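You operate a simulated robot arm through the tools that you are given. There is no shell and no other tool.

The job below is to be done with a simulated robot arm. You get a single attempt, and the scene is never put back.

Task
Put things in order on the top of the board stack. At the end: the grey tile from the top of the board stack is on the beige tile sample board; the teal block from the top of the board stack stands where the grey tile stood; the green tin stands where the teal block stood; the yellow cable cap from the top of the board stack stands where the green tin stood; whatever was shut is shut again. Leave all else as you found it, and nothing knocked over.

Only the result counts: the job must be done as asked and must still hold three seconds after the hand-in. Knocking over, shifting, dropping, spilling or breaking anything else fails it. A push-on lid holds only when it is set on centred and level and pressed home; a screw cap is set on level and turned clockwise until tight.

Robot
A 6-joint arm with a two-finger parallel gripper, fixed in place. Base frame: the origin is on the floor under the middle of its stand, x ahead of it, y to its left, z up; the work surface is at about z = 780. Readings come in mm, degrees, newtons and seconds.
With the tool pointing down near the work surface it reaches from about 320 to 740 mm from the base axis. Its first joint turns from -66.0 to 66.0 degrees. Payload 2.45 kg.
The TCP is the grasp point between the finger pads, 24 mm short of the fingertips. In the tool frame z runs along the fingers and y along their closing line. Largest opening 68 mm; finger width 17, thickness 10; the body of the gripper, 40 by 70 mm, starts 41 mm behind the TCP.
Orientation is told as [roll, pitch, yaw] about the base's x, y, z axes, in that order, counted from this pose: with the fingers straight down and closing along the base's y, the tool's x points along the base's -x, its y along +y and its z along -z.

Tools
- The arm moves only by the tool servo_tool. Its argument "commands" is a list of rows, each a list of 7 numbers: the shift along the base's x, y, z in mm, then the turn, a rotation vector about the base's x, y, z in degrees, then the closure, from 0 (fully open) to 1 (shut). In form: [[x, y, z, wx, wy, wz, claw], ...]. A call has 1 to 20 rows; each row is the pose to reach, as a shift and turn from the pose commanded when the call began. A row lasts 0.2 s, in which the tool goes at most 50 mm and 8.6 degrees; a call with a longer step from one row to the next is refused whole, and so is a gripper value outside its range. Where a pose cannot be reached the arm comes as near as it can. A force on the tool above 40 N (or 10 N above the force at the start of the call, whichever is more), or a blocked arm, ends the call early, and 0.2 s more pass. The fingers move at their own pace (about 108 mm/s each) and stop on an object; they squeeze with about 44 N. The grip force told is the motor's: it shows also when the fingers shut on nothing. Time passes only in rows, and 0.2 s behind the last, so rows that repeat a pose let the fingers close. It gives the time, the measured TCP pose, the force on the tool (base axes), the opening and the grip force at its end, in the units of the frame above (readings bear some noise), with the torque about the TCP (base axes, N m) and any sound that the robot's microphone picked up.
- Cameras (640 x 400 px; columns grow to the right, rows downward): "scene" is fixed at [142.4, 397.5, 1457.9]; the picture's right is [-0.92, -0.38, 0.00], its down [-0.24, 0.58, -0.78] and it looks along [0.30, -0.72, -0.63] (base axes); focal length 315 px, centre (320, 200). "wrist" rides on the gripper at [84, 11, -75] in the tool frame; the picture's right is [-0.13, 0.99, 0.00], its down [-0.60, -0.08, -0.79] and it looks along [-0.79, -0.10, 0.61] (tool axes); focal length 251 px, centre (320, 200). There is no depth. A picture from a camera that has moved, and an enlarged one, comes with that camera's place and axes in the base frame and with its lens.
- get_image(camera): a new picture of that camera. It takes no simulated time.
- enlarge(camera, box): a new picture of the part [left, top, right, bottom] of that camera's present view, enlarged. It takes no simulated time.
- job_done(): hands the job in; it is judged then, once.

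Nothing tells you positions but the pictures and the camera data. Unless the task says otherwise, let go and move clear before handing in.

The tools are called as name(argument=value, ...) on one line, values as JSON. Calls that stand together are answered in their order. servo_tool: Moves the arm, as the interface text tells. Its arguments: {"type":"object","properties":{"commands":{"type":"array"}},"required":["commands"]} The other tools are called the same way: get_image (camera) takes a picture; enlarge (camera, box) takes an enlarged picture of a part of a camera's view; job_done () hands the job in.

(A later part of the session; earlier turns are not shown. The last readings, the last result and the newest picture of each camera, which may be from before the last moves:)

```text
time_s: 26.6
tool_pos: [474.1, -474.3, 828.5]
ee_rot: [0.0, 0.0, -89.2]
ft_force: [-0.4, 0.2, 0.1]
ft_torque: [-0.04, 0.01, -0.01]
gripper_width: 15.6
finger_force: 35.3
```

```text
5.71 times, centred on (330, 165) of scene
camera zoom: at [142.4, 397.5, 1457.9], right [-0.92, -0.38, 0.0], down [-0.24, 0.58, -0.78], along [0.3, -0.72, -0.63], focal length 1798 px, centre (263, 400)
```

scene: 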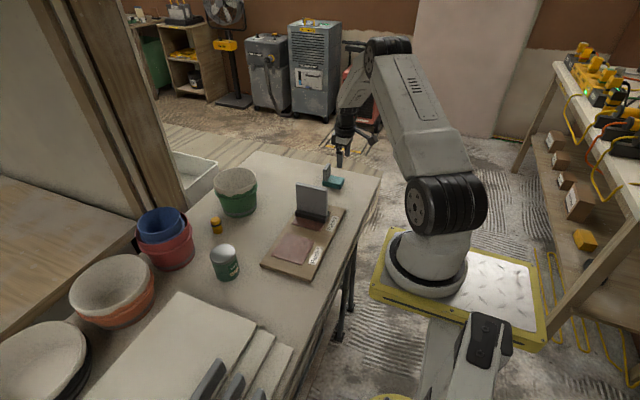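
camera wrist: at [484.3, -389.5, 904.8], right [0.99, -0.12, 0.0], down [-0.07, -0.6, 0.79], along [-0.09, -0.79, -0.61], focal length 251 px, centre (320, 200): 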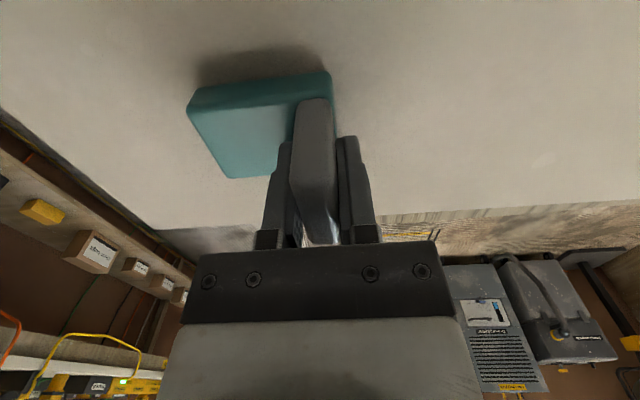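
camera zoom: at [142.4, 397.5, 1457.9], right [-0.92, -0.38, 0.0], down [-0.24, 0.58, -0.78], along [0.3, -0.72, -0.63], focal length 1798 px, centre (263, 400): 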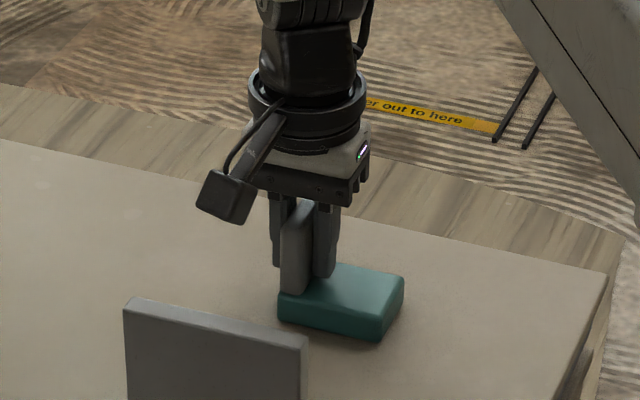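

The fin is held at 15.6 mm without shifting the block; the block stood centred about (449, −474.5). I lift it, carry it toward the tile's old place and turn it +90° so the reach stays comfortable.

servo_tool(commands=[[0, 0, 4, 0, 0, 0, 1], [0, 0, 12, 0, 0, 0, 1], [0, 0, 25, 0, 0, 0, 1], [0, 0, 42, 0, 0, 0, 1], [0, 0, 60, 0, 0, 0, 1], [0, 0, 60, 0, 0, 0, 1]])

enlarge(camera="scene", box=[270, 110, 370, 200])

```text
time_s: 28.0
tool_pos: [474.7, -474.8, 889.5]
ee_rot: [-0.1, 0.0, -89.3]
ft_force: [-0.8, -0.1, -1.3]
ft_torque: [0.04, -0.04, 0.0]
gripper_width: 15.5
finger_force: 34.3
```

```text
4.44 times, centred on (320, 155) of scene
camera zoom: at [142.4, 397.5, 1457.9], right [-0.92, -0.38, 0.0], down [-0.24, 0.58, -0.78], along [0.3, -0.72, -0.63], focal length 1398 px, centre (320, 400)
```

zoom: 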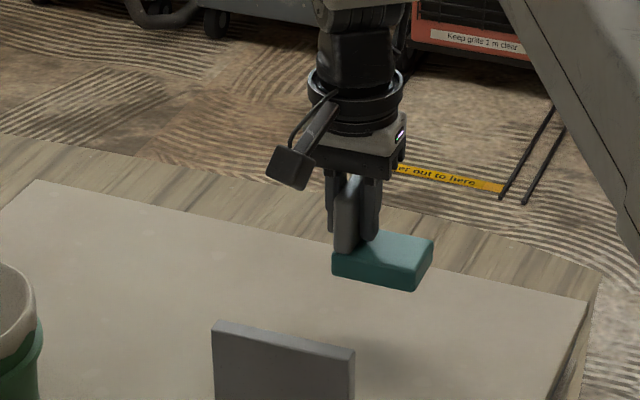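

The block is lifted and level. I carry it to the tile's old place while turning it.

servo_tool(commands=[[4, 3, 2, 0, 0, 5, 1], [12, 9, 4, 0, 0, 13, 1], [22, 16, 6, 0, 0, 21, 1], [33, 24, 8, 0, 0, 29, 1], [44, 32, 8, 0, 0, 37, 1], [55, 40, 8, 0, 0, 45, 1], [66, 49, 8, 0, 0, 53, 1], [77, 57, 8, 0, 0, 61, 1], [88, 65, 8, 0, 0, 69, 1], [99, 73, 8, 0, 0, 77, 1], [108, 80, 8, 0, 0, 85, 1], [113, 84, 8, 0, 0, 90, 1], [113, 84, 8, 0, 0, 90, 1]])

enlarge(camera="scene", box=[250, 110, 350, 200])

get_image(camera="wrist")

```text
time_s: 30.8
tool_pos: [586.3, -390.2, 896.2]
ee_rot: [0.1, 0.0, 0.8]
ft_force: [0.1, -0.4, -0.5]
ft_torque: [0.01, 0.0, 0.01]
gripper_width: 15.5
finger_force: 34.6
```

```text
4.44 times, centred on (300, 155) of scene
camera zoom: at [142.4, 397.5, 1457.9], right [-0.92, -0.38, 0.0], down [-0.24, 0.58, -0.78], along [0.3, -0.72, -0.63], focal length 1398 px, centre (409, 400)
```

zoom: 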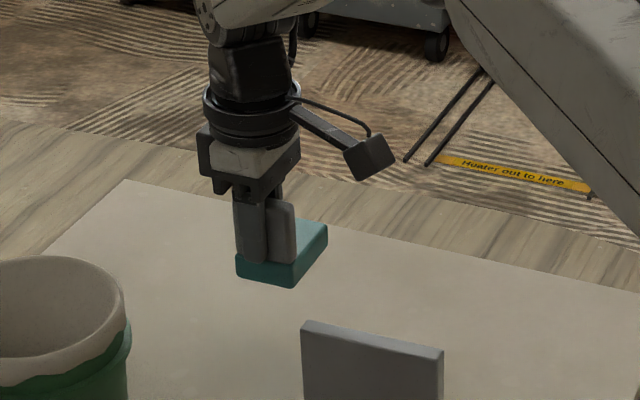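

```text
taken
camera wrist: at [503.4, -379.7, 972.9], right [0.12, 0.99, 0.0], down [0.61, -0.07, 0.79], along [0.79, -0.09, -0.61], focal length 251 px, centre (320, 200)
```

wrist: 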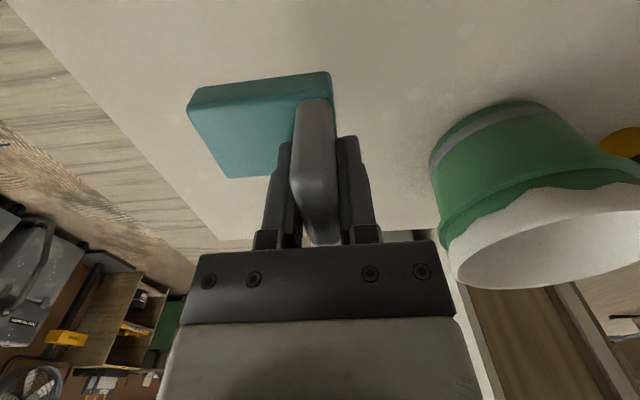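

The block hangs over the old tile place, TCP about (588, −389.5). I lower it most of the way, then the last millimetres slowly.

servo_tool(commands=[[0, 0, -12, 0, 0, -0.7, 1], [0, 0, -26, 0, 0, -0.7, 1], [0, 0, -40, 0, 0, -0.7, 1], [0, 0, -54, 0, 0, -0.7, 1], [0, 0, -62, 0, 0, -0.7, 1], [0, 0, -65, 0, 0, -0.7, 1], [0, 0, -66.5, 0, 0, -0.7, 1], [0, 0, -66.5, 0, 0, -0.7, 1]])

enlarge(camera="scene", box=[260, 130, 340, 200])

```text
time_s: 32.6
tool_pos: [588.0, -390.5, 830.4]
ee_rot: [0.0, 0.0, 0.0]
ft_force: [-1.2, -0.9, -1.1]
ft_torque: [0.05, 0.01, -0.01]
gripper_width: 15.7
finger_force: 35.0
```

```text
5.71 times, centred on (300, 165) of scene
camera zoom: at [142.4, 397.5, 1457.9], right [-0.92, -0.38, 0.0], down [-0.24, 0.58, -0.78], along [0.3, -0.72, -0.63], focal length 1798 px, centre (434, 400)
```

zoom: 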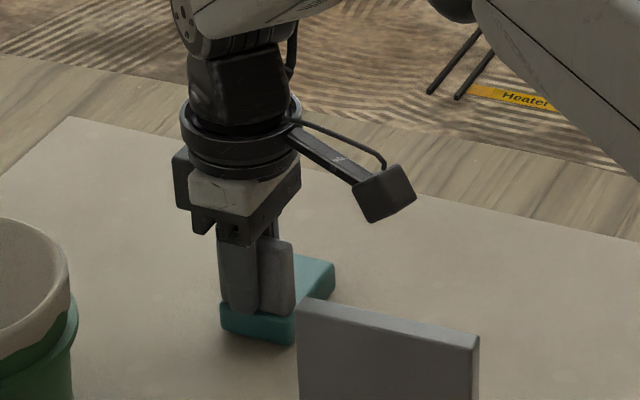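

servo_tool(commands=[[0, 0, -0.7, 0, 0, 0, 1], [0, 0, -1.4, 0, 0, 0, 1], [0, 0, -2, 0, 0, 0, 1], [0, 0, -2, 0, 0, 0, 1]])

```text
time_s: 33.6
tool_pos: [586.4, -390.1, 828.2]
ee_rot: [0.1, 0.0, 0.0]
ft_force: [-0.6, 1.0, 2.0]
ft_torque: [0.04, 0.07, 0.0]
gripper_width: 15.7
finger_force: 34.8
```

The block has just touched the table (about 3 N). I press half a millimetre more and open the fingers.

servo_tool(commands=[[0, 0, -0.5, 0, 0, 0, 1], [0, 0, -0.5, 0, 0, 0, 1], [0, 0, -0.2, 0, 0, 0, 0.7], [0, 0, 0, 0, 0, 0, 0.4], [0, 0, 0, 0, 0, 0, 0], [0, 0, 0, 0, 0, 0, 0]])

enlarge(camera="scene", box=[260, 130, 340, 200])

get_image(camera="wrist")

```text
time_s: 35.0
tool_pos: [588.6, -390.7, 828.8]
ee_rot: [0.1, 0.0, 0.0]
ft_force: [0.3, -0.7, -0.6]
ft_torque: [0.01, 0.01, -0.04]
gripper_width: 68.1
finger_force: 0.0
```

```text
5.71 times, centred on (300, 165) of scene
camera zoom: at [142.4, 397.5, 1457.9], right [-0.92, -0.38, 0.0], down [-0.24, 0.58, -0.78], along [0.3, -0.72, -0.63], focal length 1798 px, centre (434, 400)
```

zoom: 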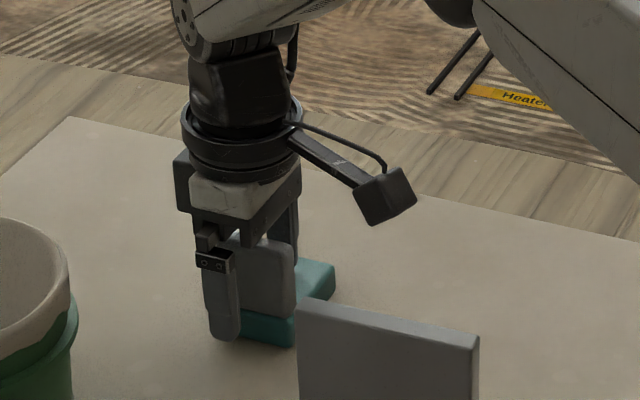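

```text
taken
camera wrist: at [503.3, -379.2, 904.4], right [0.13, 0.99, 0.0], down [0.6, -0.08, 0.79], along [0.79, -0.1, -0.61], focal length 251 px, centre (320, 200)
```

wrist: 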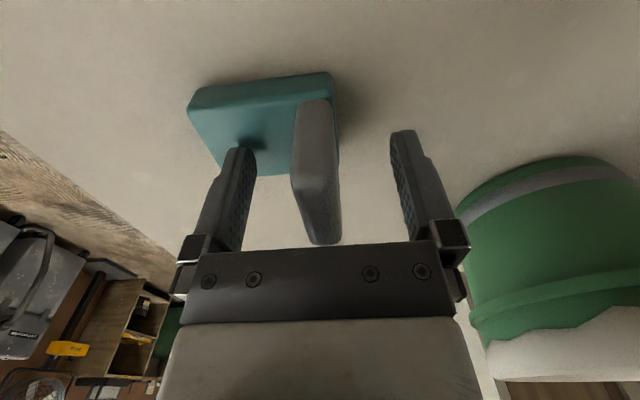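

The teal block stands in the tile's old place. I raise clear and move over to look at the tin.

servo_tool(commands=[[0, 0, 20, 0, 0, 0, 0], [0, 0, 50, 0, 0, 0, 0], [0, 0, 85, 0, 0, 0, 0], [0, 0, 120, 0, 0, 0, 0], [-10, 30, 131, 0, 0, 0, 0], [-25, 70, 131, 0, 0, 0, 0], [-40, 110, 131, 0, 0, 0, 0], [-56, 150, 131, 0, 0, 0, 0], [-72, 190, 131, 0, 0, 0, 0], [-88, 230, 131, 0, 0, 0, 0], [-104, 270, 131, 0, 0, 0, 0], [-120, 310, 131, 0, 0, 0, 0], [-135, 350, 131, 0, 0, 0, 0], [-148, 380, 131, 0, 0, 0, 0], [-148, 390, 131, 0, 0, 0, 0], [-148, 390, 131, 0, 0, 0, 0]])

get_image(camera="wrist")

get_image(camera="scene")

```text
time_s: 38.4
tool_pos: [439.0, -0.5, 958.2]
ee_rot: [0.1, -0.1, 0.1]
ft_force: [-0.1, -0.1, 1.4]
ft_torque: [0.0, -0.01, 0.0]
gripper_width: 67.9
finger_force: 0.1
```

```text
taken
camera wrist: at [355.4, 11.0, 1034.8], right [0.13, 0.99, 0.0], down [0.6, -0.08, 0.79], along [0.79, -0.1, -0.61], focal length 251 px, centre (320, 200)
```

wrist: 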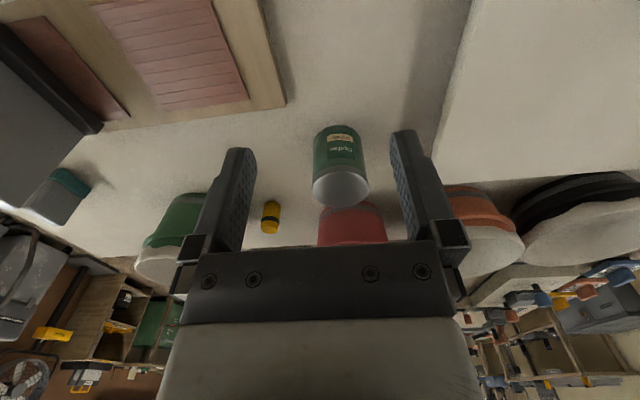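

```text
taken
```

scene: 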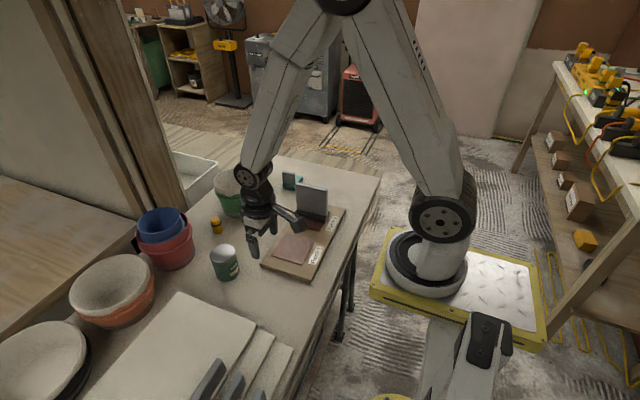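

enlarge(camera="wrist", box=[290, 110, 390, 220])

enlarge(camera="scene", box=[200, 235, 250, 290])

enlarge(camera="scene", box=[260, 160, 360, 240])

```text
3.64 times, centred on (340, 165) of wrist
camera zoom: at [355.4, 11.0, 1034.8], right [0.13, 0.99, 0.0], down [0.6, -0.08, 0.79], along [0.79, -0.1, -0.61], focal length 914 px, centre (247, 327)
```

zoom: 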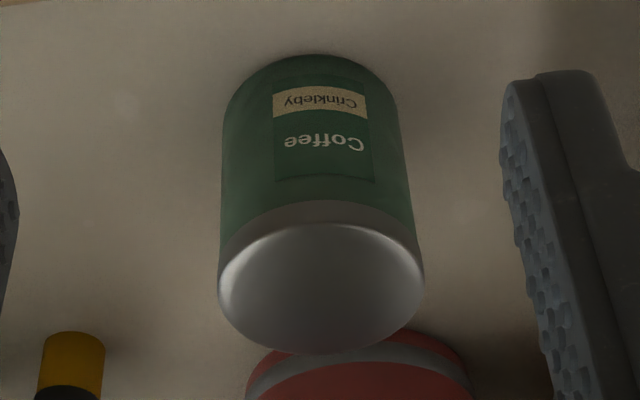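

```text
7.27 times, centred on (225, 262) of scene
camera zoom: at [142.4, 397.5, 1457.9], right [-0.92, -0.38, 0.0], down [-0.24, 0.58, -0.78], along [0.3, -0.72, -0.63], focal length 2288 px, centre (1011, -254)
```

zoom: 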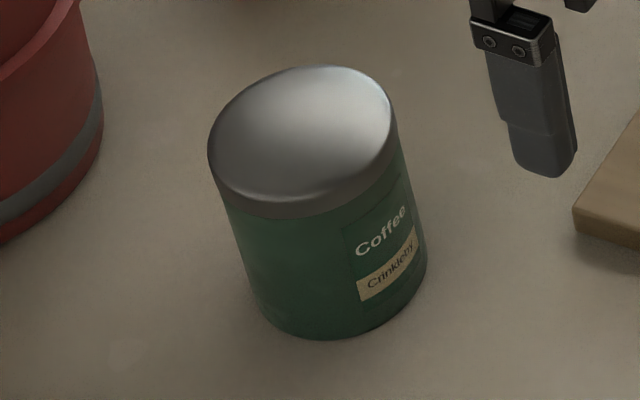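

```text
5.00 times, centred on (310, 200) of scene
camera zoom: at [142.4, 397.5, 1457.9], right [-0.92, -0.38, 0.0], down [-0.24, 0.58, -0.78], along [0.3, -0.72, -0.63], focal length 1573 px, centre (370, 200)
```

zoom: 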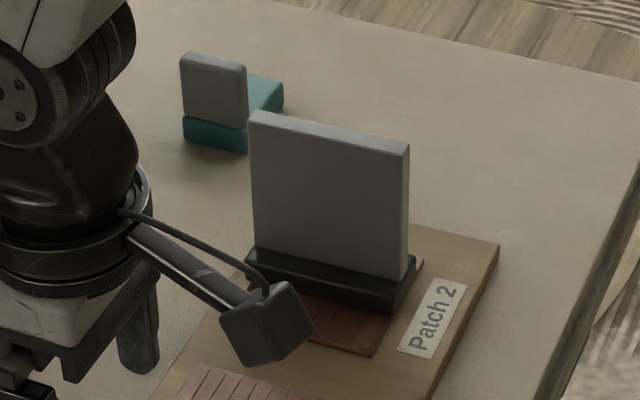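

The tile and teal block are standing well. The tin measures about 63 mm across, near (570, 6), with its lid skirt at z≈848–858; I move above it with the open gripper to line up closely.

servo_tool(commands=[[30, 1.5, 0, 0, 0, 0, 0], [65, 3, -5, 0, 0, 0, 0], [100, 4.5, -20, 0, 0, 0, 0], [120, 5.5, -40, 0, 0, 0, 0], [128, 5.5, -52, 0, 0, 0, 0], [128, 5.5, -52, 0, 0, 0, 0]])

get_image(camera="wrist")

enlarge(camera="scene", box=[180, 190, 280, 290])

```text
time_s: 39.8
tool_pos: [568.3, 5.1, 907.7]
ee_rot: [0.0, 0.0, 0.0]
ft_force: [-0.3, 0.0, 0.8]
ft_torque: [0.02, -0.01, -0.04]
gripper_width: 68.0
finger_force: 0.1
```

```text
taken
camera wrist: at [484.2, 16.7, 983.7], right [0.13, 0.99, 0.0], down [0.6, -0.08, 0.79], along [0.79, -0.1, -0.61], focal length 251 px, centre (320, 200)
```

wrist: 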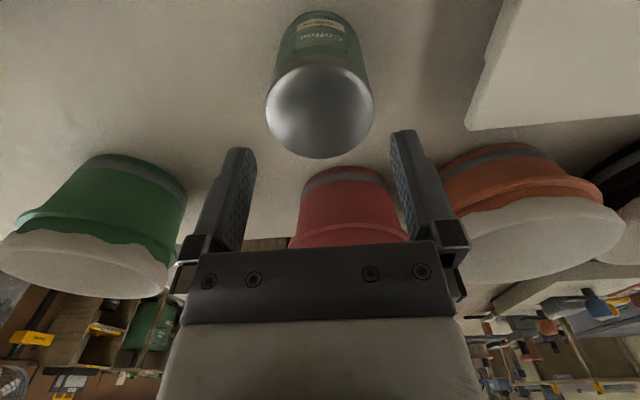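

```text
4.00 times, centred on (230, 240) of scene
camera zoom: at [142.4, 397.5, 1457.9], right [-0.92, -0.38, 0.0], down [-0.24, 0.58, -0.78], along [0.3, -0.72, -0.63], focal length 1258 px, centre (680, 40)
```

zoom: 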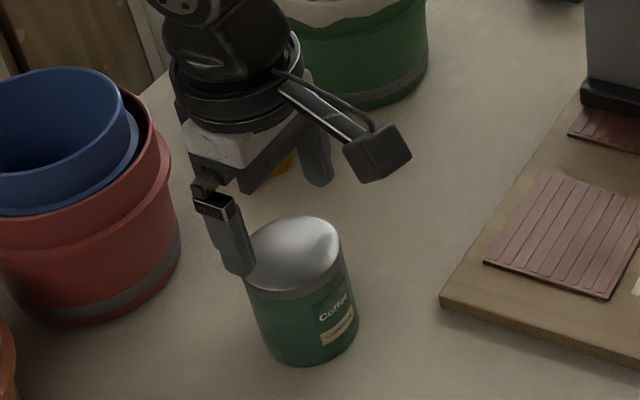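

enlarge(camera="wrist", box=[250, 0, 390, 170])

```text
2.35 times, centred on (320, 85) of wrist
camera zoom: at [484.2, 16.7, 983.7], right [0.13, 0.99, 0.0], down [0.6, -0.08, 0.79], along [0.79, -0.1, -0.61], focal length 592 px, centre (320, 471)
```

zoom: 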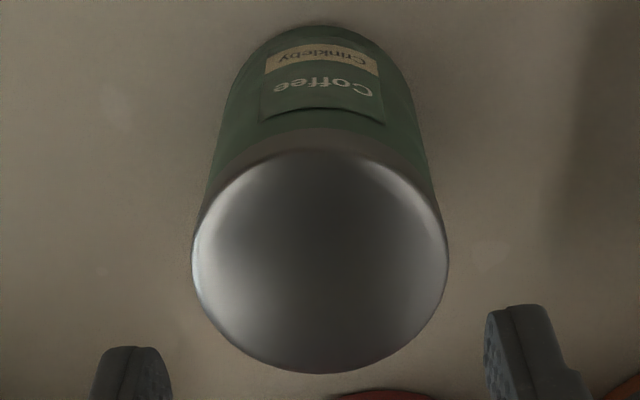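

The tin's axis lies at about (570, 5.3), almost under the gripper. I shift by (+2, −0.7) and lower until the fingertips are just above lid height to check the gaps.

servo_tool(commands=[[2, -0.7, -6, 0, 0, 0, 0], [2, -0.7, -12, 0, 0, 0, 0], [2, -0.7, -17, 0, 0, 0, 0], [2, -0.7, -17, 0, 0, 0, 0]])

enlarge(camera="wrist", box=[210, 20, 430, 200])

enlarge(camera="scene", box=[195, 215, 265, 290])

```text
time_s: 40.8
tool_pos: [570.1, 4.2, 890.5]
ee_rot: [0.0, 0.0, 0.0]
ft_force: [-0.8, -0.3, -0.7]
ft_torque: [-0.01, 0.0, 0.04]
gripper_width: 68.0
finger_force: 0.1
```

```text
2.22 times, centred on (320, 110) of wrist
camera zoom: at [485.7, 16.1, 966.7], right [0.13, 0.99, 0.0], down [0.6, -0.08, 0.79], along [0.79, -0.1, -0.61], focal length 559 px, centre (320, 400)
```

zoom: 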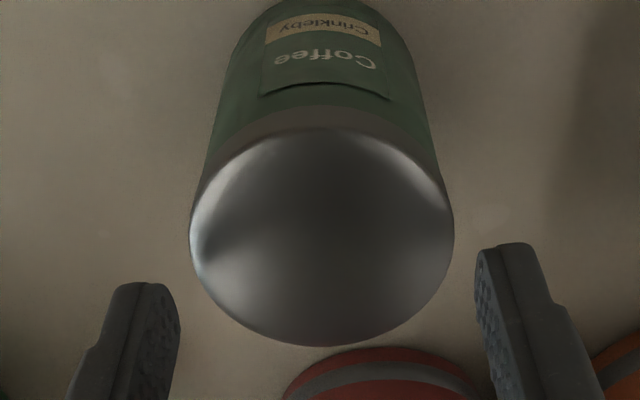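

```text
5.33 times, centred on (230, 252) of scene
camera zoom: at [142.4, 397.5, 1457.9], right [-0.92, -0.38, 0.0], down [-0.24, 0.58, -0.78], along [0.3, -0.72, -0.63], focal length 1678 px, centre (800, -80)
```

zoom: 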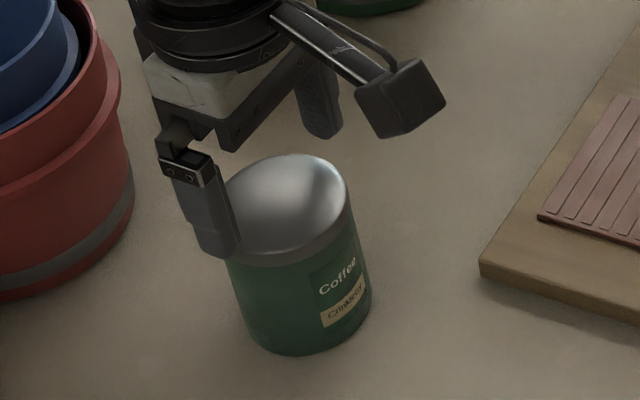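

The gaps on both sides look even; the tin's centre is perhaps 3 mm nearer in x. I correct x by −3 and lower past the lid edge in small steps, watching the force.

servo_tool(commands=[[-3, 0, 0, 0, 0, 0, 0], [-3, 0, -4, 0, 0, 0, 0], [-3, 0, -8, 0, 0, 0, 0], [-3, 0, -12, 0, 0, 0, 0], [-3, 0, -16, 0, 0, 0, 0], [-3, 0, -16, 0, 0, 0, 0]])

enlarge(camera="wrist", box=[210, 20, 430, 200])

enlarge(camera="scene", box=[195, 215, 265, 290])

```text
time_s: 42.2
tool_pos: [566.9, 5.3, 873.1]
ee_rot: [0.0, 0.0, 0.0]
ft_force: [0.2, -0.4, 0.0]
ft_torque: [-0.03, 0.03, 0.01]
gripper_width: 67.9
finger_force: 0.2
```

```text
2.22 times, centred on (320, 110) of wrist
camera zoom: at [483.0, 15.9, 950.4], right [0.13, 0.99, 0.0], down [0.6, -0.08, 0.79], along [0.79, -0.1, -0.61], focal length 559 px, centre (320, 400)
```

zoom: 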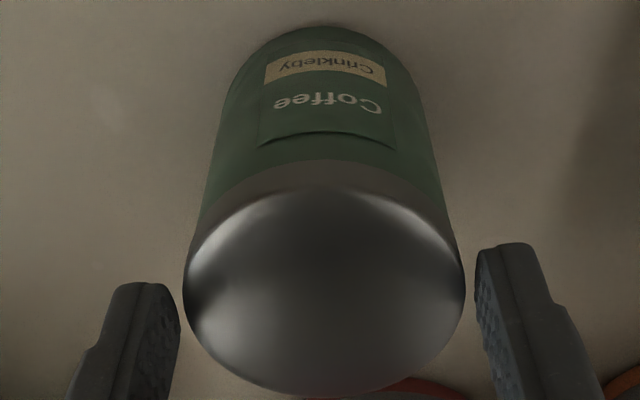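

```text
5.33 times, centred on (230, 252) of scene
camera zoom: at [142.4, 397.5, 1457.9], right [-0.92, -0.38, 0.0], down [-0.24, 0.58, -0.78], along [0.3, -0.72, -0.63], focal length 1678 px, centre (800, -80)
```

zoom: 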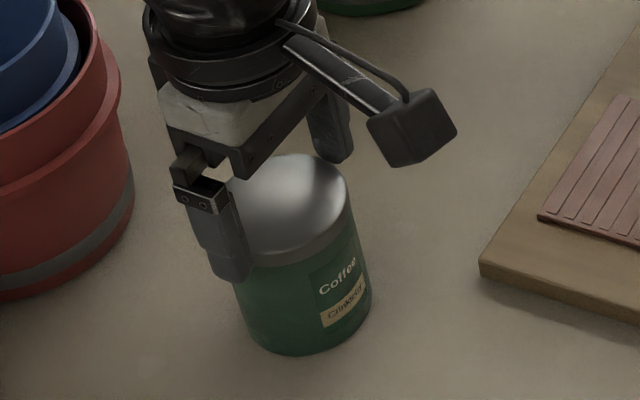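

No contact so far; the left gap looks about 1 mm tighter, so I shift −0.7 in y and continue down to z≈829.

servo_tool(commands=[[0, -0.7, 0, 0, 0, 0, 0], [0, -0.7, -6, 0, 0, 0, 0], [0, -0.7, -12, 0, 0, 0, 0], [0, -0.7, -18, 0, 0, 0, 0], [0, -0.7, -24, 0, 0, 0, 0], [0, -0.7, -30, 0, 0, 0, 0], [0, -0.7, -30, 0, 0, 0, 0]])

enlarge(camera="wrist", box=[210, 20, 430, 260])

enlarge(camera="scene", box=[195, 215, 265, 290])

```text
time_s: 43.8
tool_pos: [566.1, 3.9, 843.5]
ee_rot: [0.0, 0.1, 0.0]
ft_force: [0.0, -0.8, 1.4]
ft_torque: [-0.01, 0.01, 0.01]
gripper_width: 68.1
finger_force: 0.1
```

```text
1.67 times, centred on (320, 140) of wrist
camera zoom: at [482.5, 15.2, 919.9], right [0.13, 0.99, 0.0], down [0.6, -0.08, 0.79], along [0.79, -0.1, -0.61], focal length 419 px, centre (320, 300)
```

zoom: 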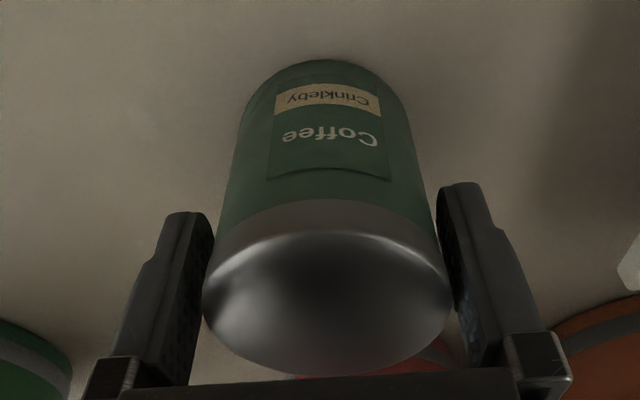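

```text
5.33 times, centred on (230, 252) of scene
camera zoom: at [142.4, 397.5, 1457.9], right [-0.92, -0.38, 0.0], down [-0.24, 0.58, -0.78], along [0.3, -0.72, -0.63], focal length 1678 px, centre (800, -80)
```

zoom: 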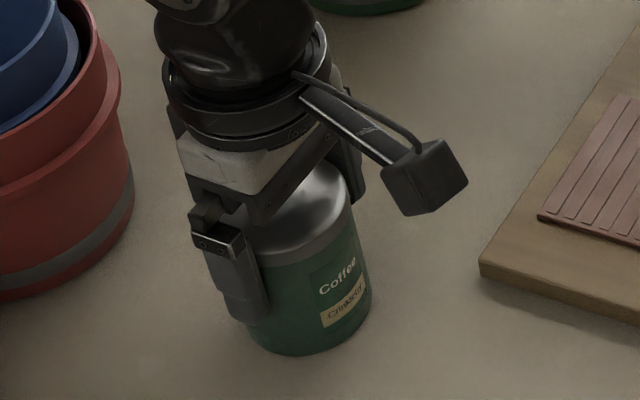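

The fingers straddle the tin freely. I lower the last 15 mm and then close gently.

servo_tool(commands=[[0, 0, -4, 0, 0, 0, 0], [0, 0, -8, 0, 0, 0, 0], [0, 0, -12, 0, 0, 0, 0], [0, 0, -15, 0, 0, 0, 0], [0, 0, -15, 0, 0, 0, 0]])

```text
time_s: 45.0
tool_pos: [566.1, 3.6, 829.7]
ee_rot: [0.0, -0.1, 0.0]
ft_force: [-0.8, 0.1, -0.3]
ft_torque: [0.0, 0.0, 0.0]
gripper_width: 68.1
finger_force: 0.1
```

enlarge(camera="wrist", box=[210, 20, 430, 260])

enlarge(camera="scene", box=[195, 215, 265, 290])

servo_tool(commands=[[0, 0, 0, 0, 0, 0, 0.05], [0, 0, 0, 0, 0, 0, 0.1], [0, 0, 0, 0, 0, 0, 0.2], [0, 0, 0, 0, 0, 0, 1], [0, 0, 0, 0, 0, 0, 1]])

enlarge(camera="wrist", box=[210, 20, 430, 260])

```text
1.67 times, centred on (320, 140) of wrist
camera zoom: at [482.4, 15.4, 905.0], right [0.13, 0.99, 0.0], down [0.6, -0.08, 0.79], along [0.79, -0.1, -0.61], focal length 419 px, centre (320, 300)
```

zoom: 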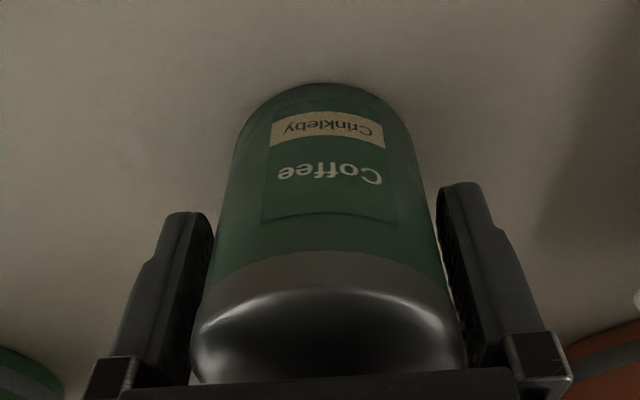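

```text
5.33 times, centred on (230, 252) of scene
camera zoom: at [142.4, 397.5, 1457.9], right [-0.92, -0.38, 0.0], down [-0.24, 0.58, -0.78], along [0.3, -0.72, -0.63], focal length 1678 px, centre (800, -80)
```

zoom: 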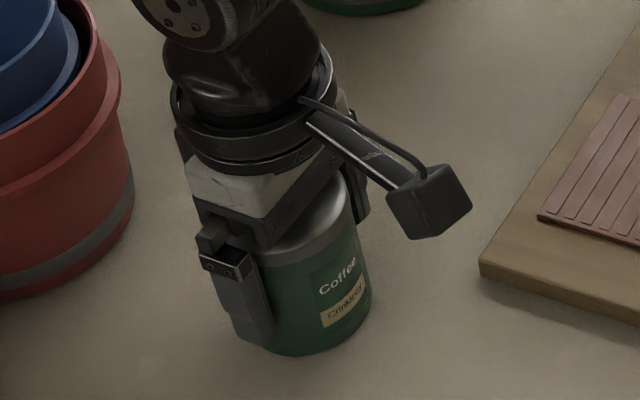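

```text
time_s: 46.2
tool_pos: [567.3, 4.0, 827.7]
ee_rot: [-0.1, 0.1, 0.0]
ft_force: [0.0, 0.5, 0.0]
ft_torque: [0.01, -0.01, 0.02]
gripper_width: 61.1
finger_force: 43.7
```

```text
1.67 times, centred on (320, 140) of wrist
camera zoom: at [482.4, 15.4, 905.1], right [0.13, 0.99, 0.0], down [0.6, -0.08, 0.79], along [0.79, -0.1, -0.61], focal length 419 px, centre (320, 300)
```

zoom: 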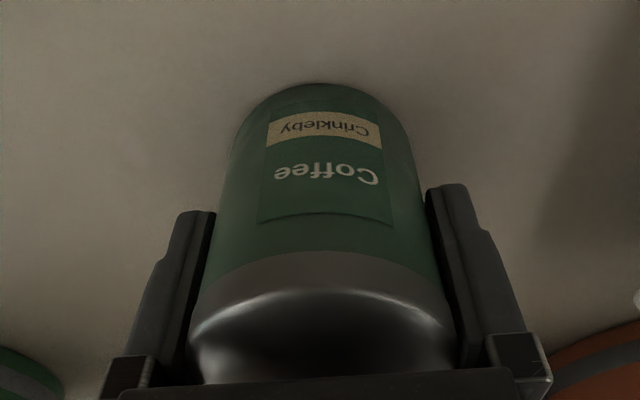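

The tin is held at 61 mm; it stood centred about (569, 5). I lift it slowly by 30 mm and check the lid stays on.

servo_tool(commands=[[0, 0, 3, 0, 0, 0, 1], [0, 0, 8, 0, 0, 0, 1], [0, 0, 15, 0, 0, 0, 1], [0, 0, 23, 0, 0, 0, 1], [0, 0, 30, 0, 0, 0, 1], [0, 0, 30, 0, 0, 0, 1]])

enlarge(camera="scene", box=[195, 205, 265, 285])

get_image(camera="wrist")

```text
time_s: 47.6
tool_pos: [565.7, 3.1, 859.9]
ee_rot: [0.0, 0.1, 0.0]
ft_force: [0.2, -0.4, -2.0]
ft_torque: [-0.03, -0.01, 0.02]
gripper_width: 60.9
finger_force: 43.7
```

```text
5.00 times, centred on (230, 245) of scene
camera zoom: at [142.4, 397.5, 1457.9], right [-0.92, -0.38, 0.0], down [-0.24, 0.58, -0.78], along [0.3, -0.72, -0.63], focal length 1573 px, centre (770, -25)
```

zoom: 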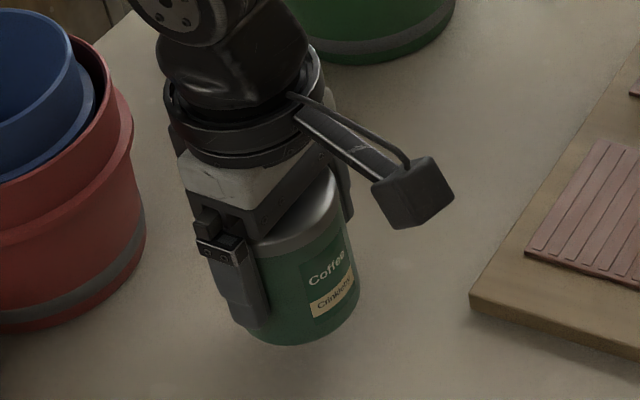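

```text
taken
camera wrist: at [482.5, 15.3, 935.5], right [0.13, 0.99, 0.0], down [0.6, -0.08, 0.79], along [0.79, -0.1, -0.61], focal length 251 px, centre (320, 200)
```

wrist: 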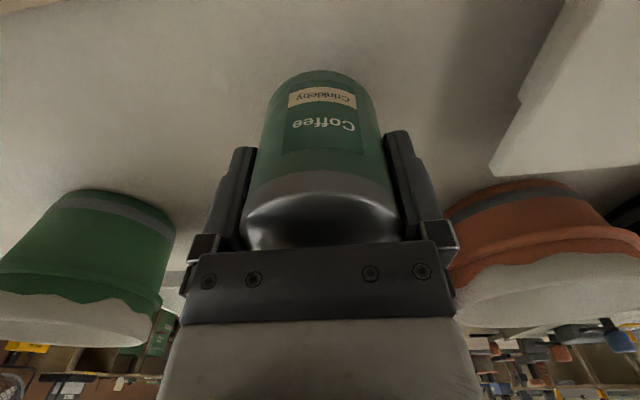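

The tin came up with its lid on. I raise it well above the tile's height and carry it over to the teal block's old place.

servo_tool(commands=[[0, 0, 15, 0, 0, 0, 1], [0, 0, 38, 0, 0, 0, 1], [0, 0, 65, 0, 0, 0, 1], [0, 0, 92, 0, 0, 0, 1], [0, 0, 113, 0, 0, 0, 1], [-2, -10, 125, 0, 0, 0, 1], [-7, -30, 125, 0, 0, 0, 1], [-16, -64, 125, 0, 0, 0, 1], [-26, -104, 125, 0, 0, 0, 1], [-36, -144, 125, 0, 0, 0, 1], [-46, -184, 125, 0, 0, 0, 1], [-56, -224, 125, 0, 0, 0, 1], [-66, -264, 125, 0, 0, 0, 1], [-76, -304, 125, 0, 0, 0, 1], [-86, -344, 125, 0, 0, 0, 1], [-96, -384, 125, 0, 0, 0, 1], [-106, -422, 125, 0, 0, 0, 1], [-114, -455, 125, 0, 0, 0, 1], [-120, -479.1, 125, 0, 0, 0, 1], [-120, -479.1, 125, 0, 0, 0, 1]])

get_image(camera="scene")

get_image(camera="wrist")

```text
time_s: 51.8
tool_pos: [446.8, -475.2, 985.2]
ee_rot: [0.0, 0.0, 0.0]
ft_force: [-0.1, -0.2, -2.3]
ft_torque: [0.01, 0.01, 0.0]
gripper_width: 60.9
finger_force: 44.7
```

```text
taken
```

scene: 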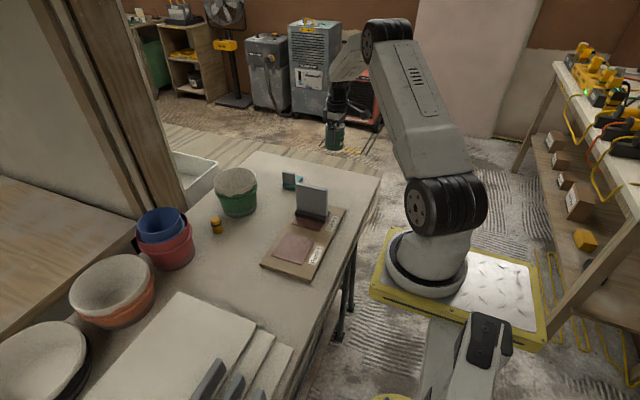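

```text
taken
camera wrist: at [362.7, -464.1, 1060.5], right [0.13, 0.99, 0.0], down [0.6, -0.08, 0.79], along [0.79, -0.1, -0.61], focal length 251 px, centre (320, 200)
```

wrist: 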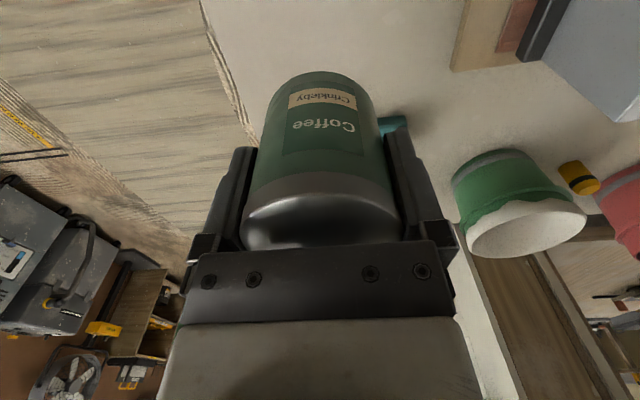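

The tin hangs over the teal block's old place, TCP (447, −474.5). I lower it to just above the table.

servo_tool(commands=[[0, 0, -12, 0, 0, 0, 1], [0, 0, -32, 0, 0, 0, 1], [0, 0, -54, 0, 0, 0, 1], [0, 0, -76, 0, 0, 0, 1], [0, 0, -98, 0, 0, 0, 1], [0, 0, -118, 0, 0, 0, 1], [0, 0, -134, 0, 0, 0, 1], [0, 0, -144, 0, 0, 0, 1], [0, 0, -150, 0, 0, 0, 1], [0, 0, -150, 0, 0, 0, 1]])

enlarge(camera="scene", box=[280, 120, 370, 200])

```text
time_s: 54.0
tool_pos: [445.4, -474.9, 835.1]
ee_rot: [0.0, 0.0, -0.1]
ft_force: [-0.2, 0.2, -2.8]
ft_torque: [-0.01, 0.02, -0.01]
gripper_width: 60.8
finger_force: 44.0
```

```text
5.00 times, centred on (325, 160) of scene
camera zoom: at [142.4, 397.5, 1457.9], right [-0.92, -0.38, 0.0], down [-0.24, 0.58, -0.78], along [0.3, -0.72, -0.63], focal length 1573 px, centre (295, 400)
```

zoom: 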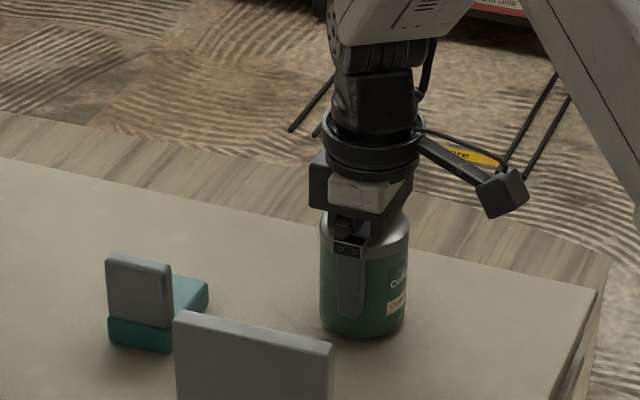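

servo_tool(commands=[[0, 0, -1, 0, 0, 0, 1], [0, 0, -2, 0, 0, 0, 1], [0, 0, -3, 0, 0, 0, 1], [0, 0, -4, 0, 0, 0, 1], [0, 0, -4, 0, 0, 0, 1]])

```text
time_s: 55.2
tool_pos: [446.1, -473.8, 830.5]
ee_rot: [0.0, 0.0, 0.0]
ft_force: [-0.3, -0.8, -1.8]
ft_torque: [0.0, -0.01, -0.01]
gripper_width: 61.0
finger_force: 43.9
```

Still hanging free with about 1 mm to go. I continue in half-millimetre steps until contact.

servo_tool(commands=[[0, 0, -0.5, 0, 0, 0, 1], [0, 0, -1, 0, 0, 0, 1], [0, 0, -1.5, 0, 0, 0, 1], [0, 0, -1.5, 0, 0, 0, 1]])

```text
time_s: 56.2
tool_pos: [446.3, -474.9, 829.4]
ee_rot: [0.0, -0.1, 0.0]
ft_force: [-0.1, -0.3, -2.1]
ft_torque: [0.0, -0.01, 0.01]
gripper_width: 61.1
finger_force: 43.7
```

servo_tool(commands=[[0, 0, -0.5, 0, 0, 0, 1], [0, 0, -1, 0, 0, 0, 1], [0, 0, -1, 0, 0, 0, 1]])

```text
time_s: 57.0
tool_pos: [445.4, -475.6, 829.8]
ee_rot: [0.0, -0.1, 0.1]
ft_force: [-4.3, 3.3, 10.0]
ft_torque: [0.3, 0.13, 0.04]
gripper_width: 61.3
finger_force: 43.4
```

The tin now stands on the table (about 10 N). I ease off half a millimetre and open the fingers.

servo_tool(commands=[[0, 0, 0.5, 0, 0, 0, 1], [0, 0, 0.5, 0, 0, 0, 1], [0, 0, 0.5, 0, 0, 0, 0.08], [0, 0, 0.5, 0, 0, 0, 0.04], [0, 0, 0.5, 0, 0, 0, 0], [0, 0, 0.5, 0, 0, 0, 0]])

enlarge(camera="wrist", box=[210, 20, 430, 260])

enlarge(camera="scene", box=[280, 120, 370, 200])

```text
time_s: 58.4
tool_pos: [445.8, -475.2, 829.5]
ee_rot: [0.0, 0.1, 0.1]
ft_force: [0.0, -0.1, 0.4]
ft_torque: [0.01, -0.05, 0.03]
gripper_width: 68.1
finger_force: 0.0
```

```text
1.67 times, centred on (320, 140) of wrist
camera zoom: at [362.5, -463.8, 904.8], right [0.13, 0.99, 0.0], down [0.6, -0.08, 0.79], along [0.79, -0.1, -0.61], focal length 419 px, centre (320, 300)
```

zoom: 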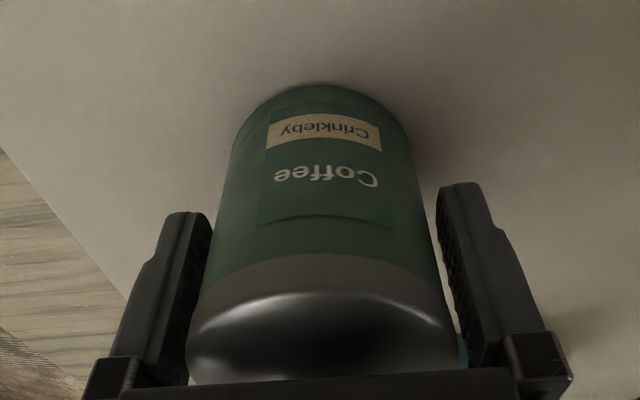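

```text
5.00 times, centred on (325, 160) of scene
camera zoom: at [142.4, 397.5, 1457.9], right [-0.92, -0.38, 0.0], down [-0.24, 0.58, -0.78], along [0.3, -0.72, -0.63], focal length 1573 px, centre (295, 400)
```

zoom: 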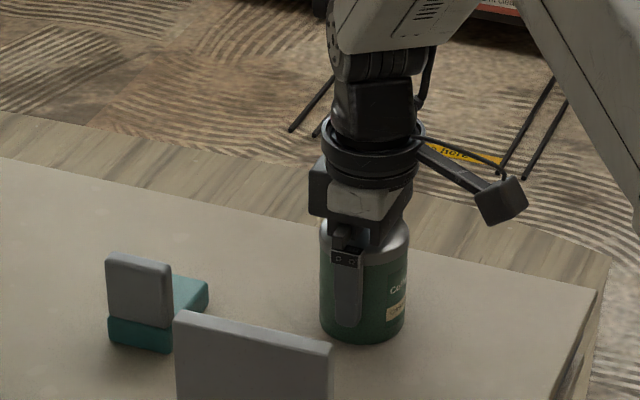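

The tin stands and the left gap is a bit tight, so I centre by −1 mm in y and then rise slowly and straight up.

servo_tool(commands=[[0, -1.2, 0, 0, 0, 0, 0], [0, -1.2, 0, 0, 0, 0, 0], [0, -1.2, 5, 0, 0, 0, 0], [0, -1.2, 12, 0, 0, 0, 0], [0, -1.2, 20, 0, 0, 0, 0], [0, -1.2, 20, 0, 0, 0, 0]])

enlarge(camera="wrist", box=[210, 20, 430, 260])

```text
time_s: 59.8
tool_pos: [444.5, -477.4, 849.5]
ee_rot: [0.1, -0.1, 0.0]
ft_force: [-0.3, 0.2, -0.4]
ft_torque: [0.01, 0.02, 0.0]
gripper_width: 67.8
finger_force: 0.0
```

```text
1.67 times, centred on (320, 140) of wrist
camera zoom: at [362.3, -465.4, 925.2], right [0.13, 0.99, 0.0], down [0.6, -0.08, 0.79], along [0.79, -0.1, -0.61], focal length 419 px, centre (320, 300)
```

zoom: 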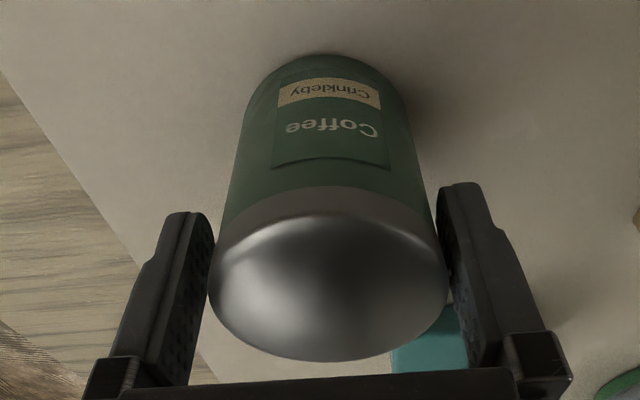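

The fingers are clear of the tin. I rise fully and go to look at the yellow cap.

servo_tool(commands=[[0, 0, 15, 0, 0, 0, 0], [0, 0, 40, 0, 0, 0, 0], [0, 0, 70, 0, 0, 0, 0], [0, 0, 100, 0, 0, 0, 0], [5, 15, 111, 0, 0, 0, 0], [15, 50, 111, 0, 0, 0, 0], [28, 90, 111, 0, 0, 0, 0], [40, 130, 111, 0, 0, 0, 0], [52, 170, 111, 0, 0, 0, 0], [65, 210, 111, 0, 0, 0, 0], [77, 250, 111, 0, 0, 0, 0], [90, 290, 111, 0, 0, 0, 0], [102, 330, 106, 0, 0, 0, 0], [110, 355, 96, 0, 0, 0, 0], [113, 366, 86, 0, 0, 0, 0], [113, 366, 86, 0, 0, 0, 0]])

get_image(camera="wrist")

get_image(camera="scene")

```text
time_s: 63.2
tool_pos: [560.0, -110.0, 935.0]
ee_rot: [0.1, 0.1, -0.1]
ft_force: [0.2, -0.2, 0.4]
ft_torque: [-0.01, 0.0, 0.02]
gripper_width: 68.0
finger_force: 0.1
```

```text
taken
camera wrist: at [476.1, -98.8, 1010.5], right [0.13, 0.99, 0.0], down [0.6, -0.08, 0.79], along [0.79, -0.1, -0.61], focal length 251 px, centre (320, 200)
```

wrist: 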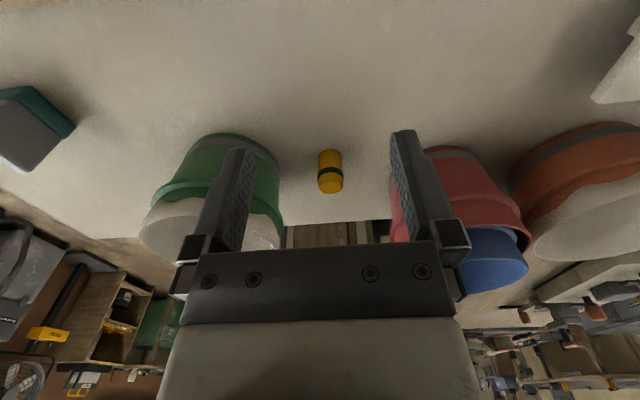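

```text
taken
```

scene: 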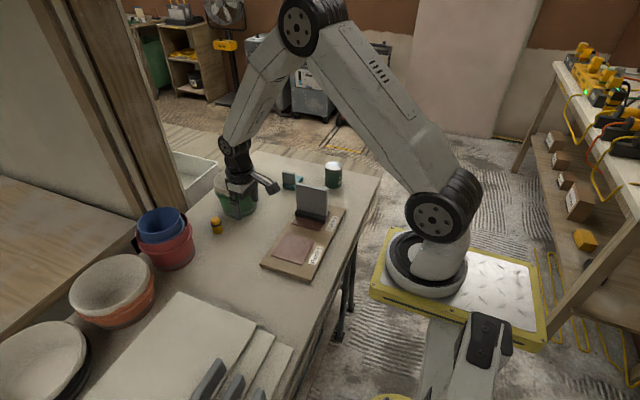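

enlarge(camera="wrist", box=[270, 120, 390, 210])

enlarge(camera="scene", box=[180, 165, 260, 255])

enlarge(camera="scene", box=[270, 150, 360, 230])

```text
4.44 times, centred on (330, 165) of wrist
camera zoom: at [476.1, -98.8, 1010.5], right [0.13, 0.99, 0.0], down [0.6, -0.08, 0.79], along [0.79, -0.1, -0.61], focal length 1118 px, centre (276, 356)
```

zoom: 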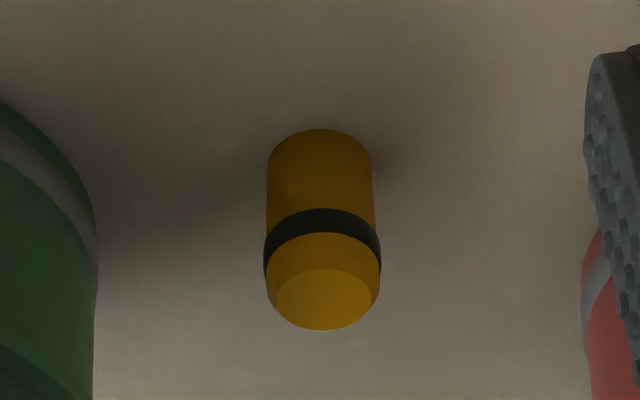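

```text
4.44 times, centred on (220, 210) of scene
camera zoom: at [142.4, 397.5, 1457.9], right [-0.92, -0.38, 0.0], down [-0.24, 0.58, -0.78], along [0.3, -0.72, -0.63], focal length 1398 px, centre (764, 156)
```

zoom: 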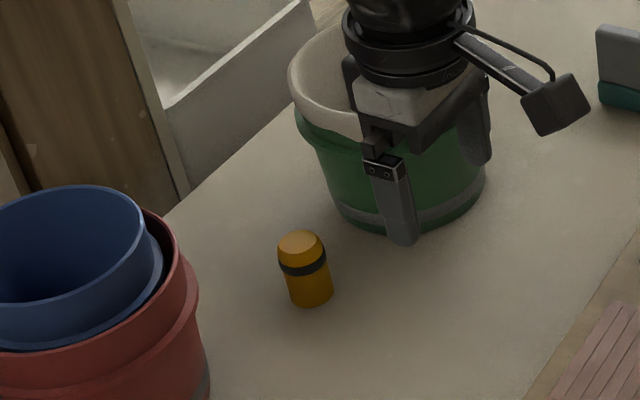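

```text
5.00 times, centred on (315, 190) of scene
camera zoom: at [142.4, 397.5, 1457.9], right [-0.92, -0.38, 0.0], down [-0.24, 0.58, -0.78], along [0.3, -0.72, -0.63], focal length 1573 px, centre (345, 250)
```

zoom: 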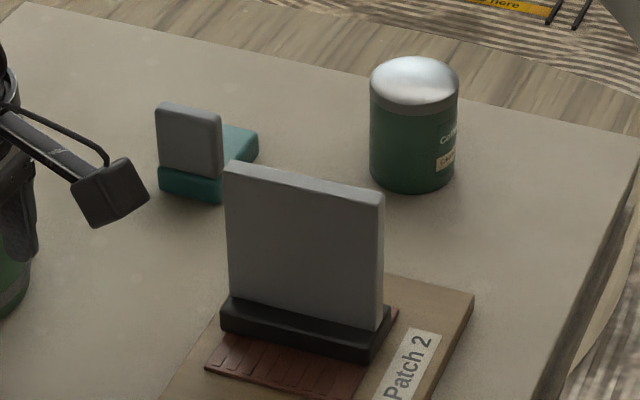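

All placed things are standing well. The cap is about 29 mm wide and 49 mm tall near (688, −114.5); the green bucket is close to it, so I check that gap before going in.

enlarge(camera="wrist", box=[130, 120, 300, 260])

enlarge(camera="wrist", box=[370, 120, 550, 300])

```text
2.86 times, centred on (215, 190) of wrist
camera zoom: at [476.1, -98.8, 1010.5], right [0.13, 0.99, 0.0], down [0.6, -0.08, 0.79], along [0.79, -0.1, -0.61], focal length 718 px, centre (620, 229)
```

zoom: 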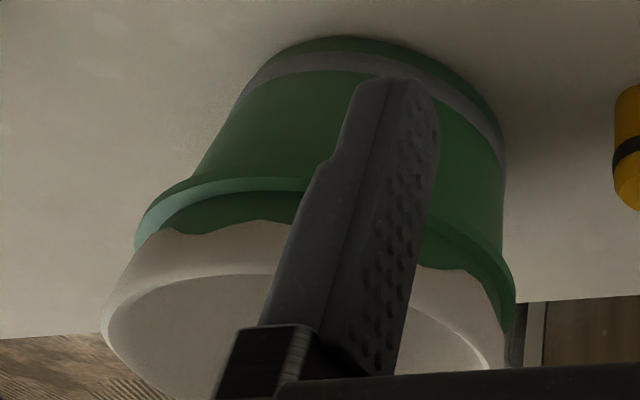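

```text
2.22 times, centred on (460, 210) of wrist
camera zoom: at [476.1, -98.8, 1010.5], right [0.13, 0.99, 0.0], down [0.6, -0.08, 0.79], along [0.79, -0.1, -0.61], focal length 559 px, centre (9, 178)
```

zoom: 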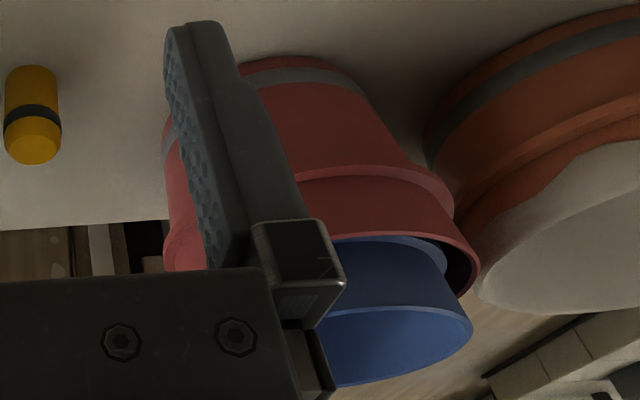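

The bucket lip is about 50 mm from the cap's centre, so I'll use a reduced opening of about 46 mm, which leaves roughly 10 mm clearance. I move above the cap first.

servo_tool(commands=[[25, -1, 0, 0, 0, 0, 0.1], [60, -2, 0, 0, 0, 0, 0.2], [95, -3.5, 0, 0, 0, 0, 0.32], [120, -4.6, 0, 0, 0, 0, 0.32], [127.5, -4.6, -5, 0, 0, 0, 0.32], [127.5, -4.6, -20, 0, 0, 0, 0.32], [127.5, -4.6, -30, 0, 0, 0, 0.32], [127.5, -4.6, -30, 0, 0, 0, 0.32]])

get_image(camera="wrist")

enlarge(camera="scene", box=[170, 155, 260, 255])

```text
time_s: 65.0
tool_pos: [685.9, -115.9, 904.7]
ee_rot: [0.1, 0.0, 0.0]
ft_force: [0.0, -0.7, 0.3]
ft_torque: [0.0, -0.01, 0.03]
gripper_width: 46.0
finger_force: 0.1
```

```text
taken
camera wrist: at [602.5, -104.2, 980.0], right [0.13, 0.99, 0.0], down [0.6, -0.08, 0.79], along [0.79, -0.1, -0.61], focal length 251 px, centre (320, 200)
```

wrist: 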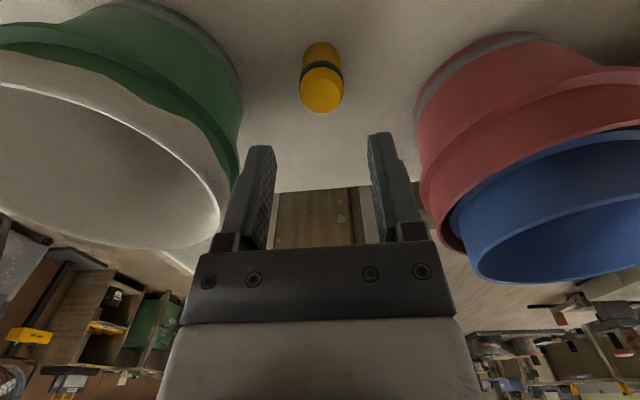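

```text
4.00 times, centred on (215, 205) of scene
camera zoom: at [142.4, 397.5, 1457.9], right [-0.92, -0.38, 0.0], down [-0.24, 0.58, -0.78], along [0.3, -0.72, -0.63], focal length 1258 px, centre (740, 180)
```

zoom: 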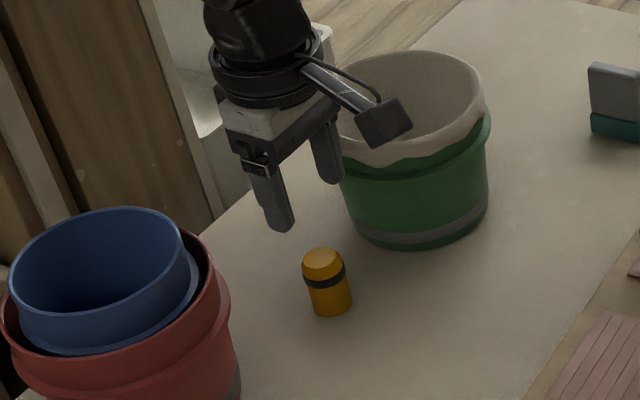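

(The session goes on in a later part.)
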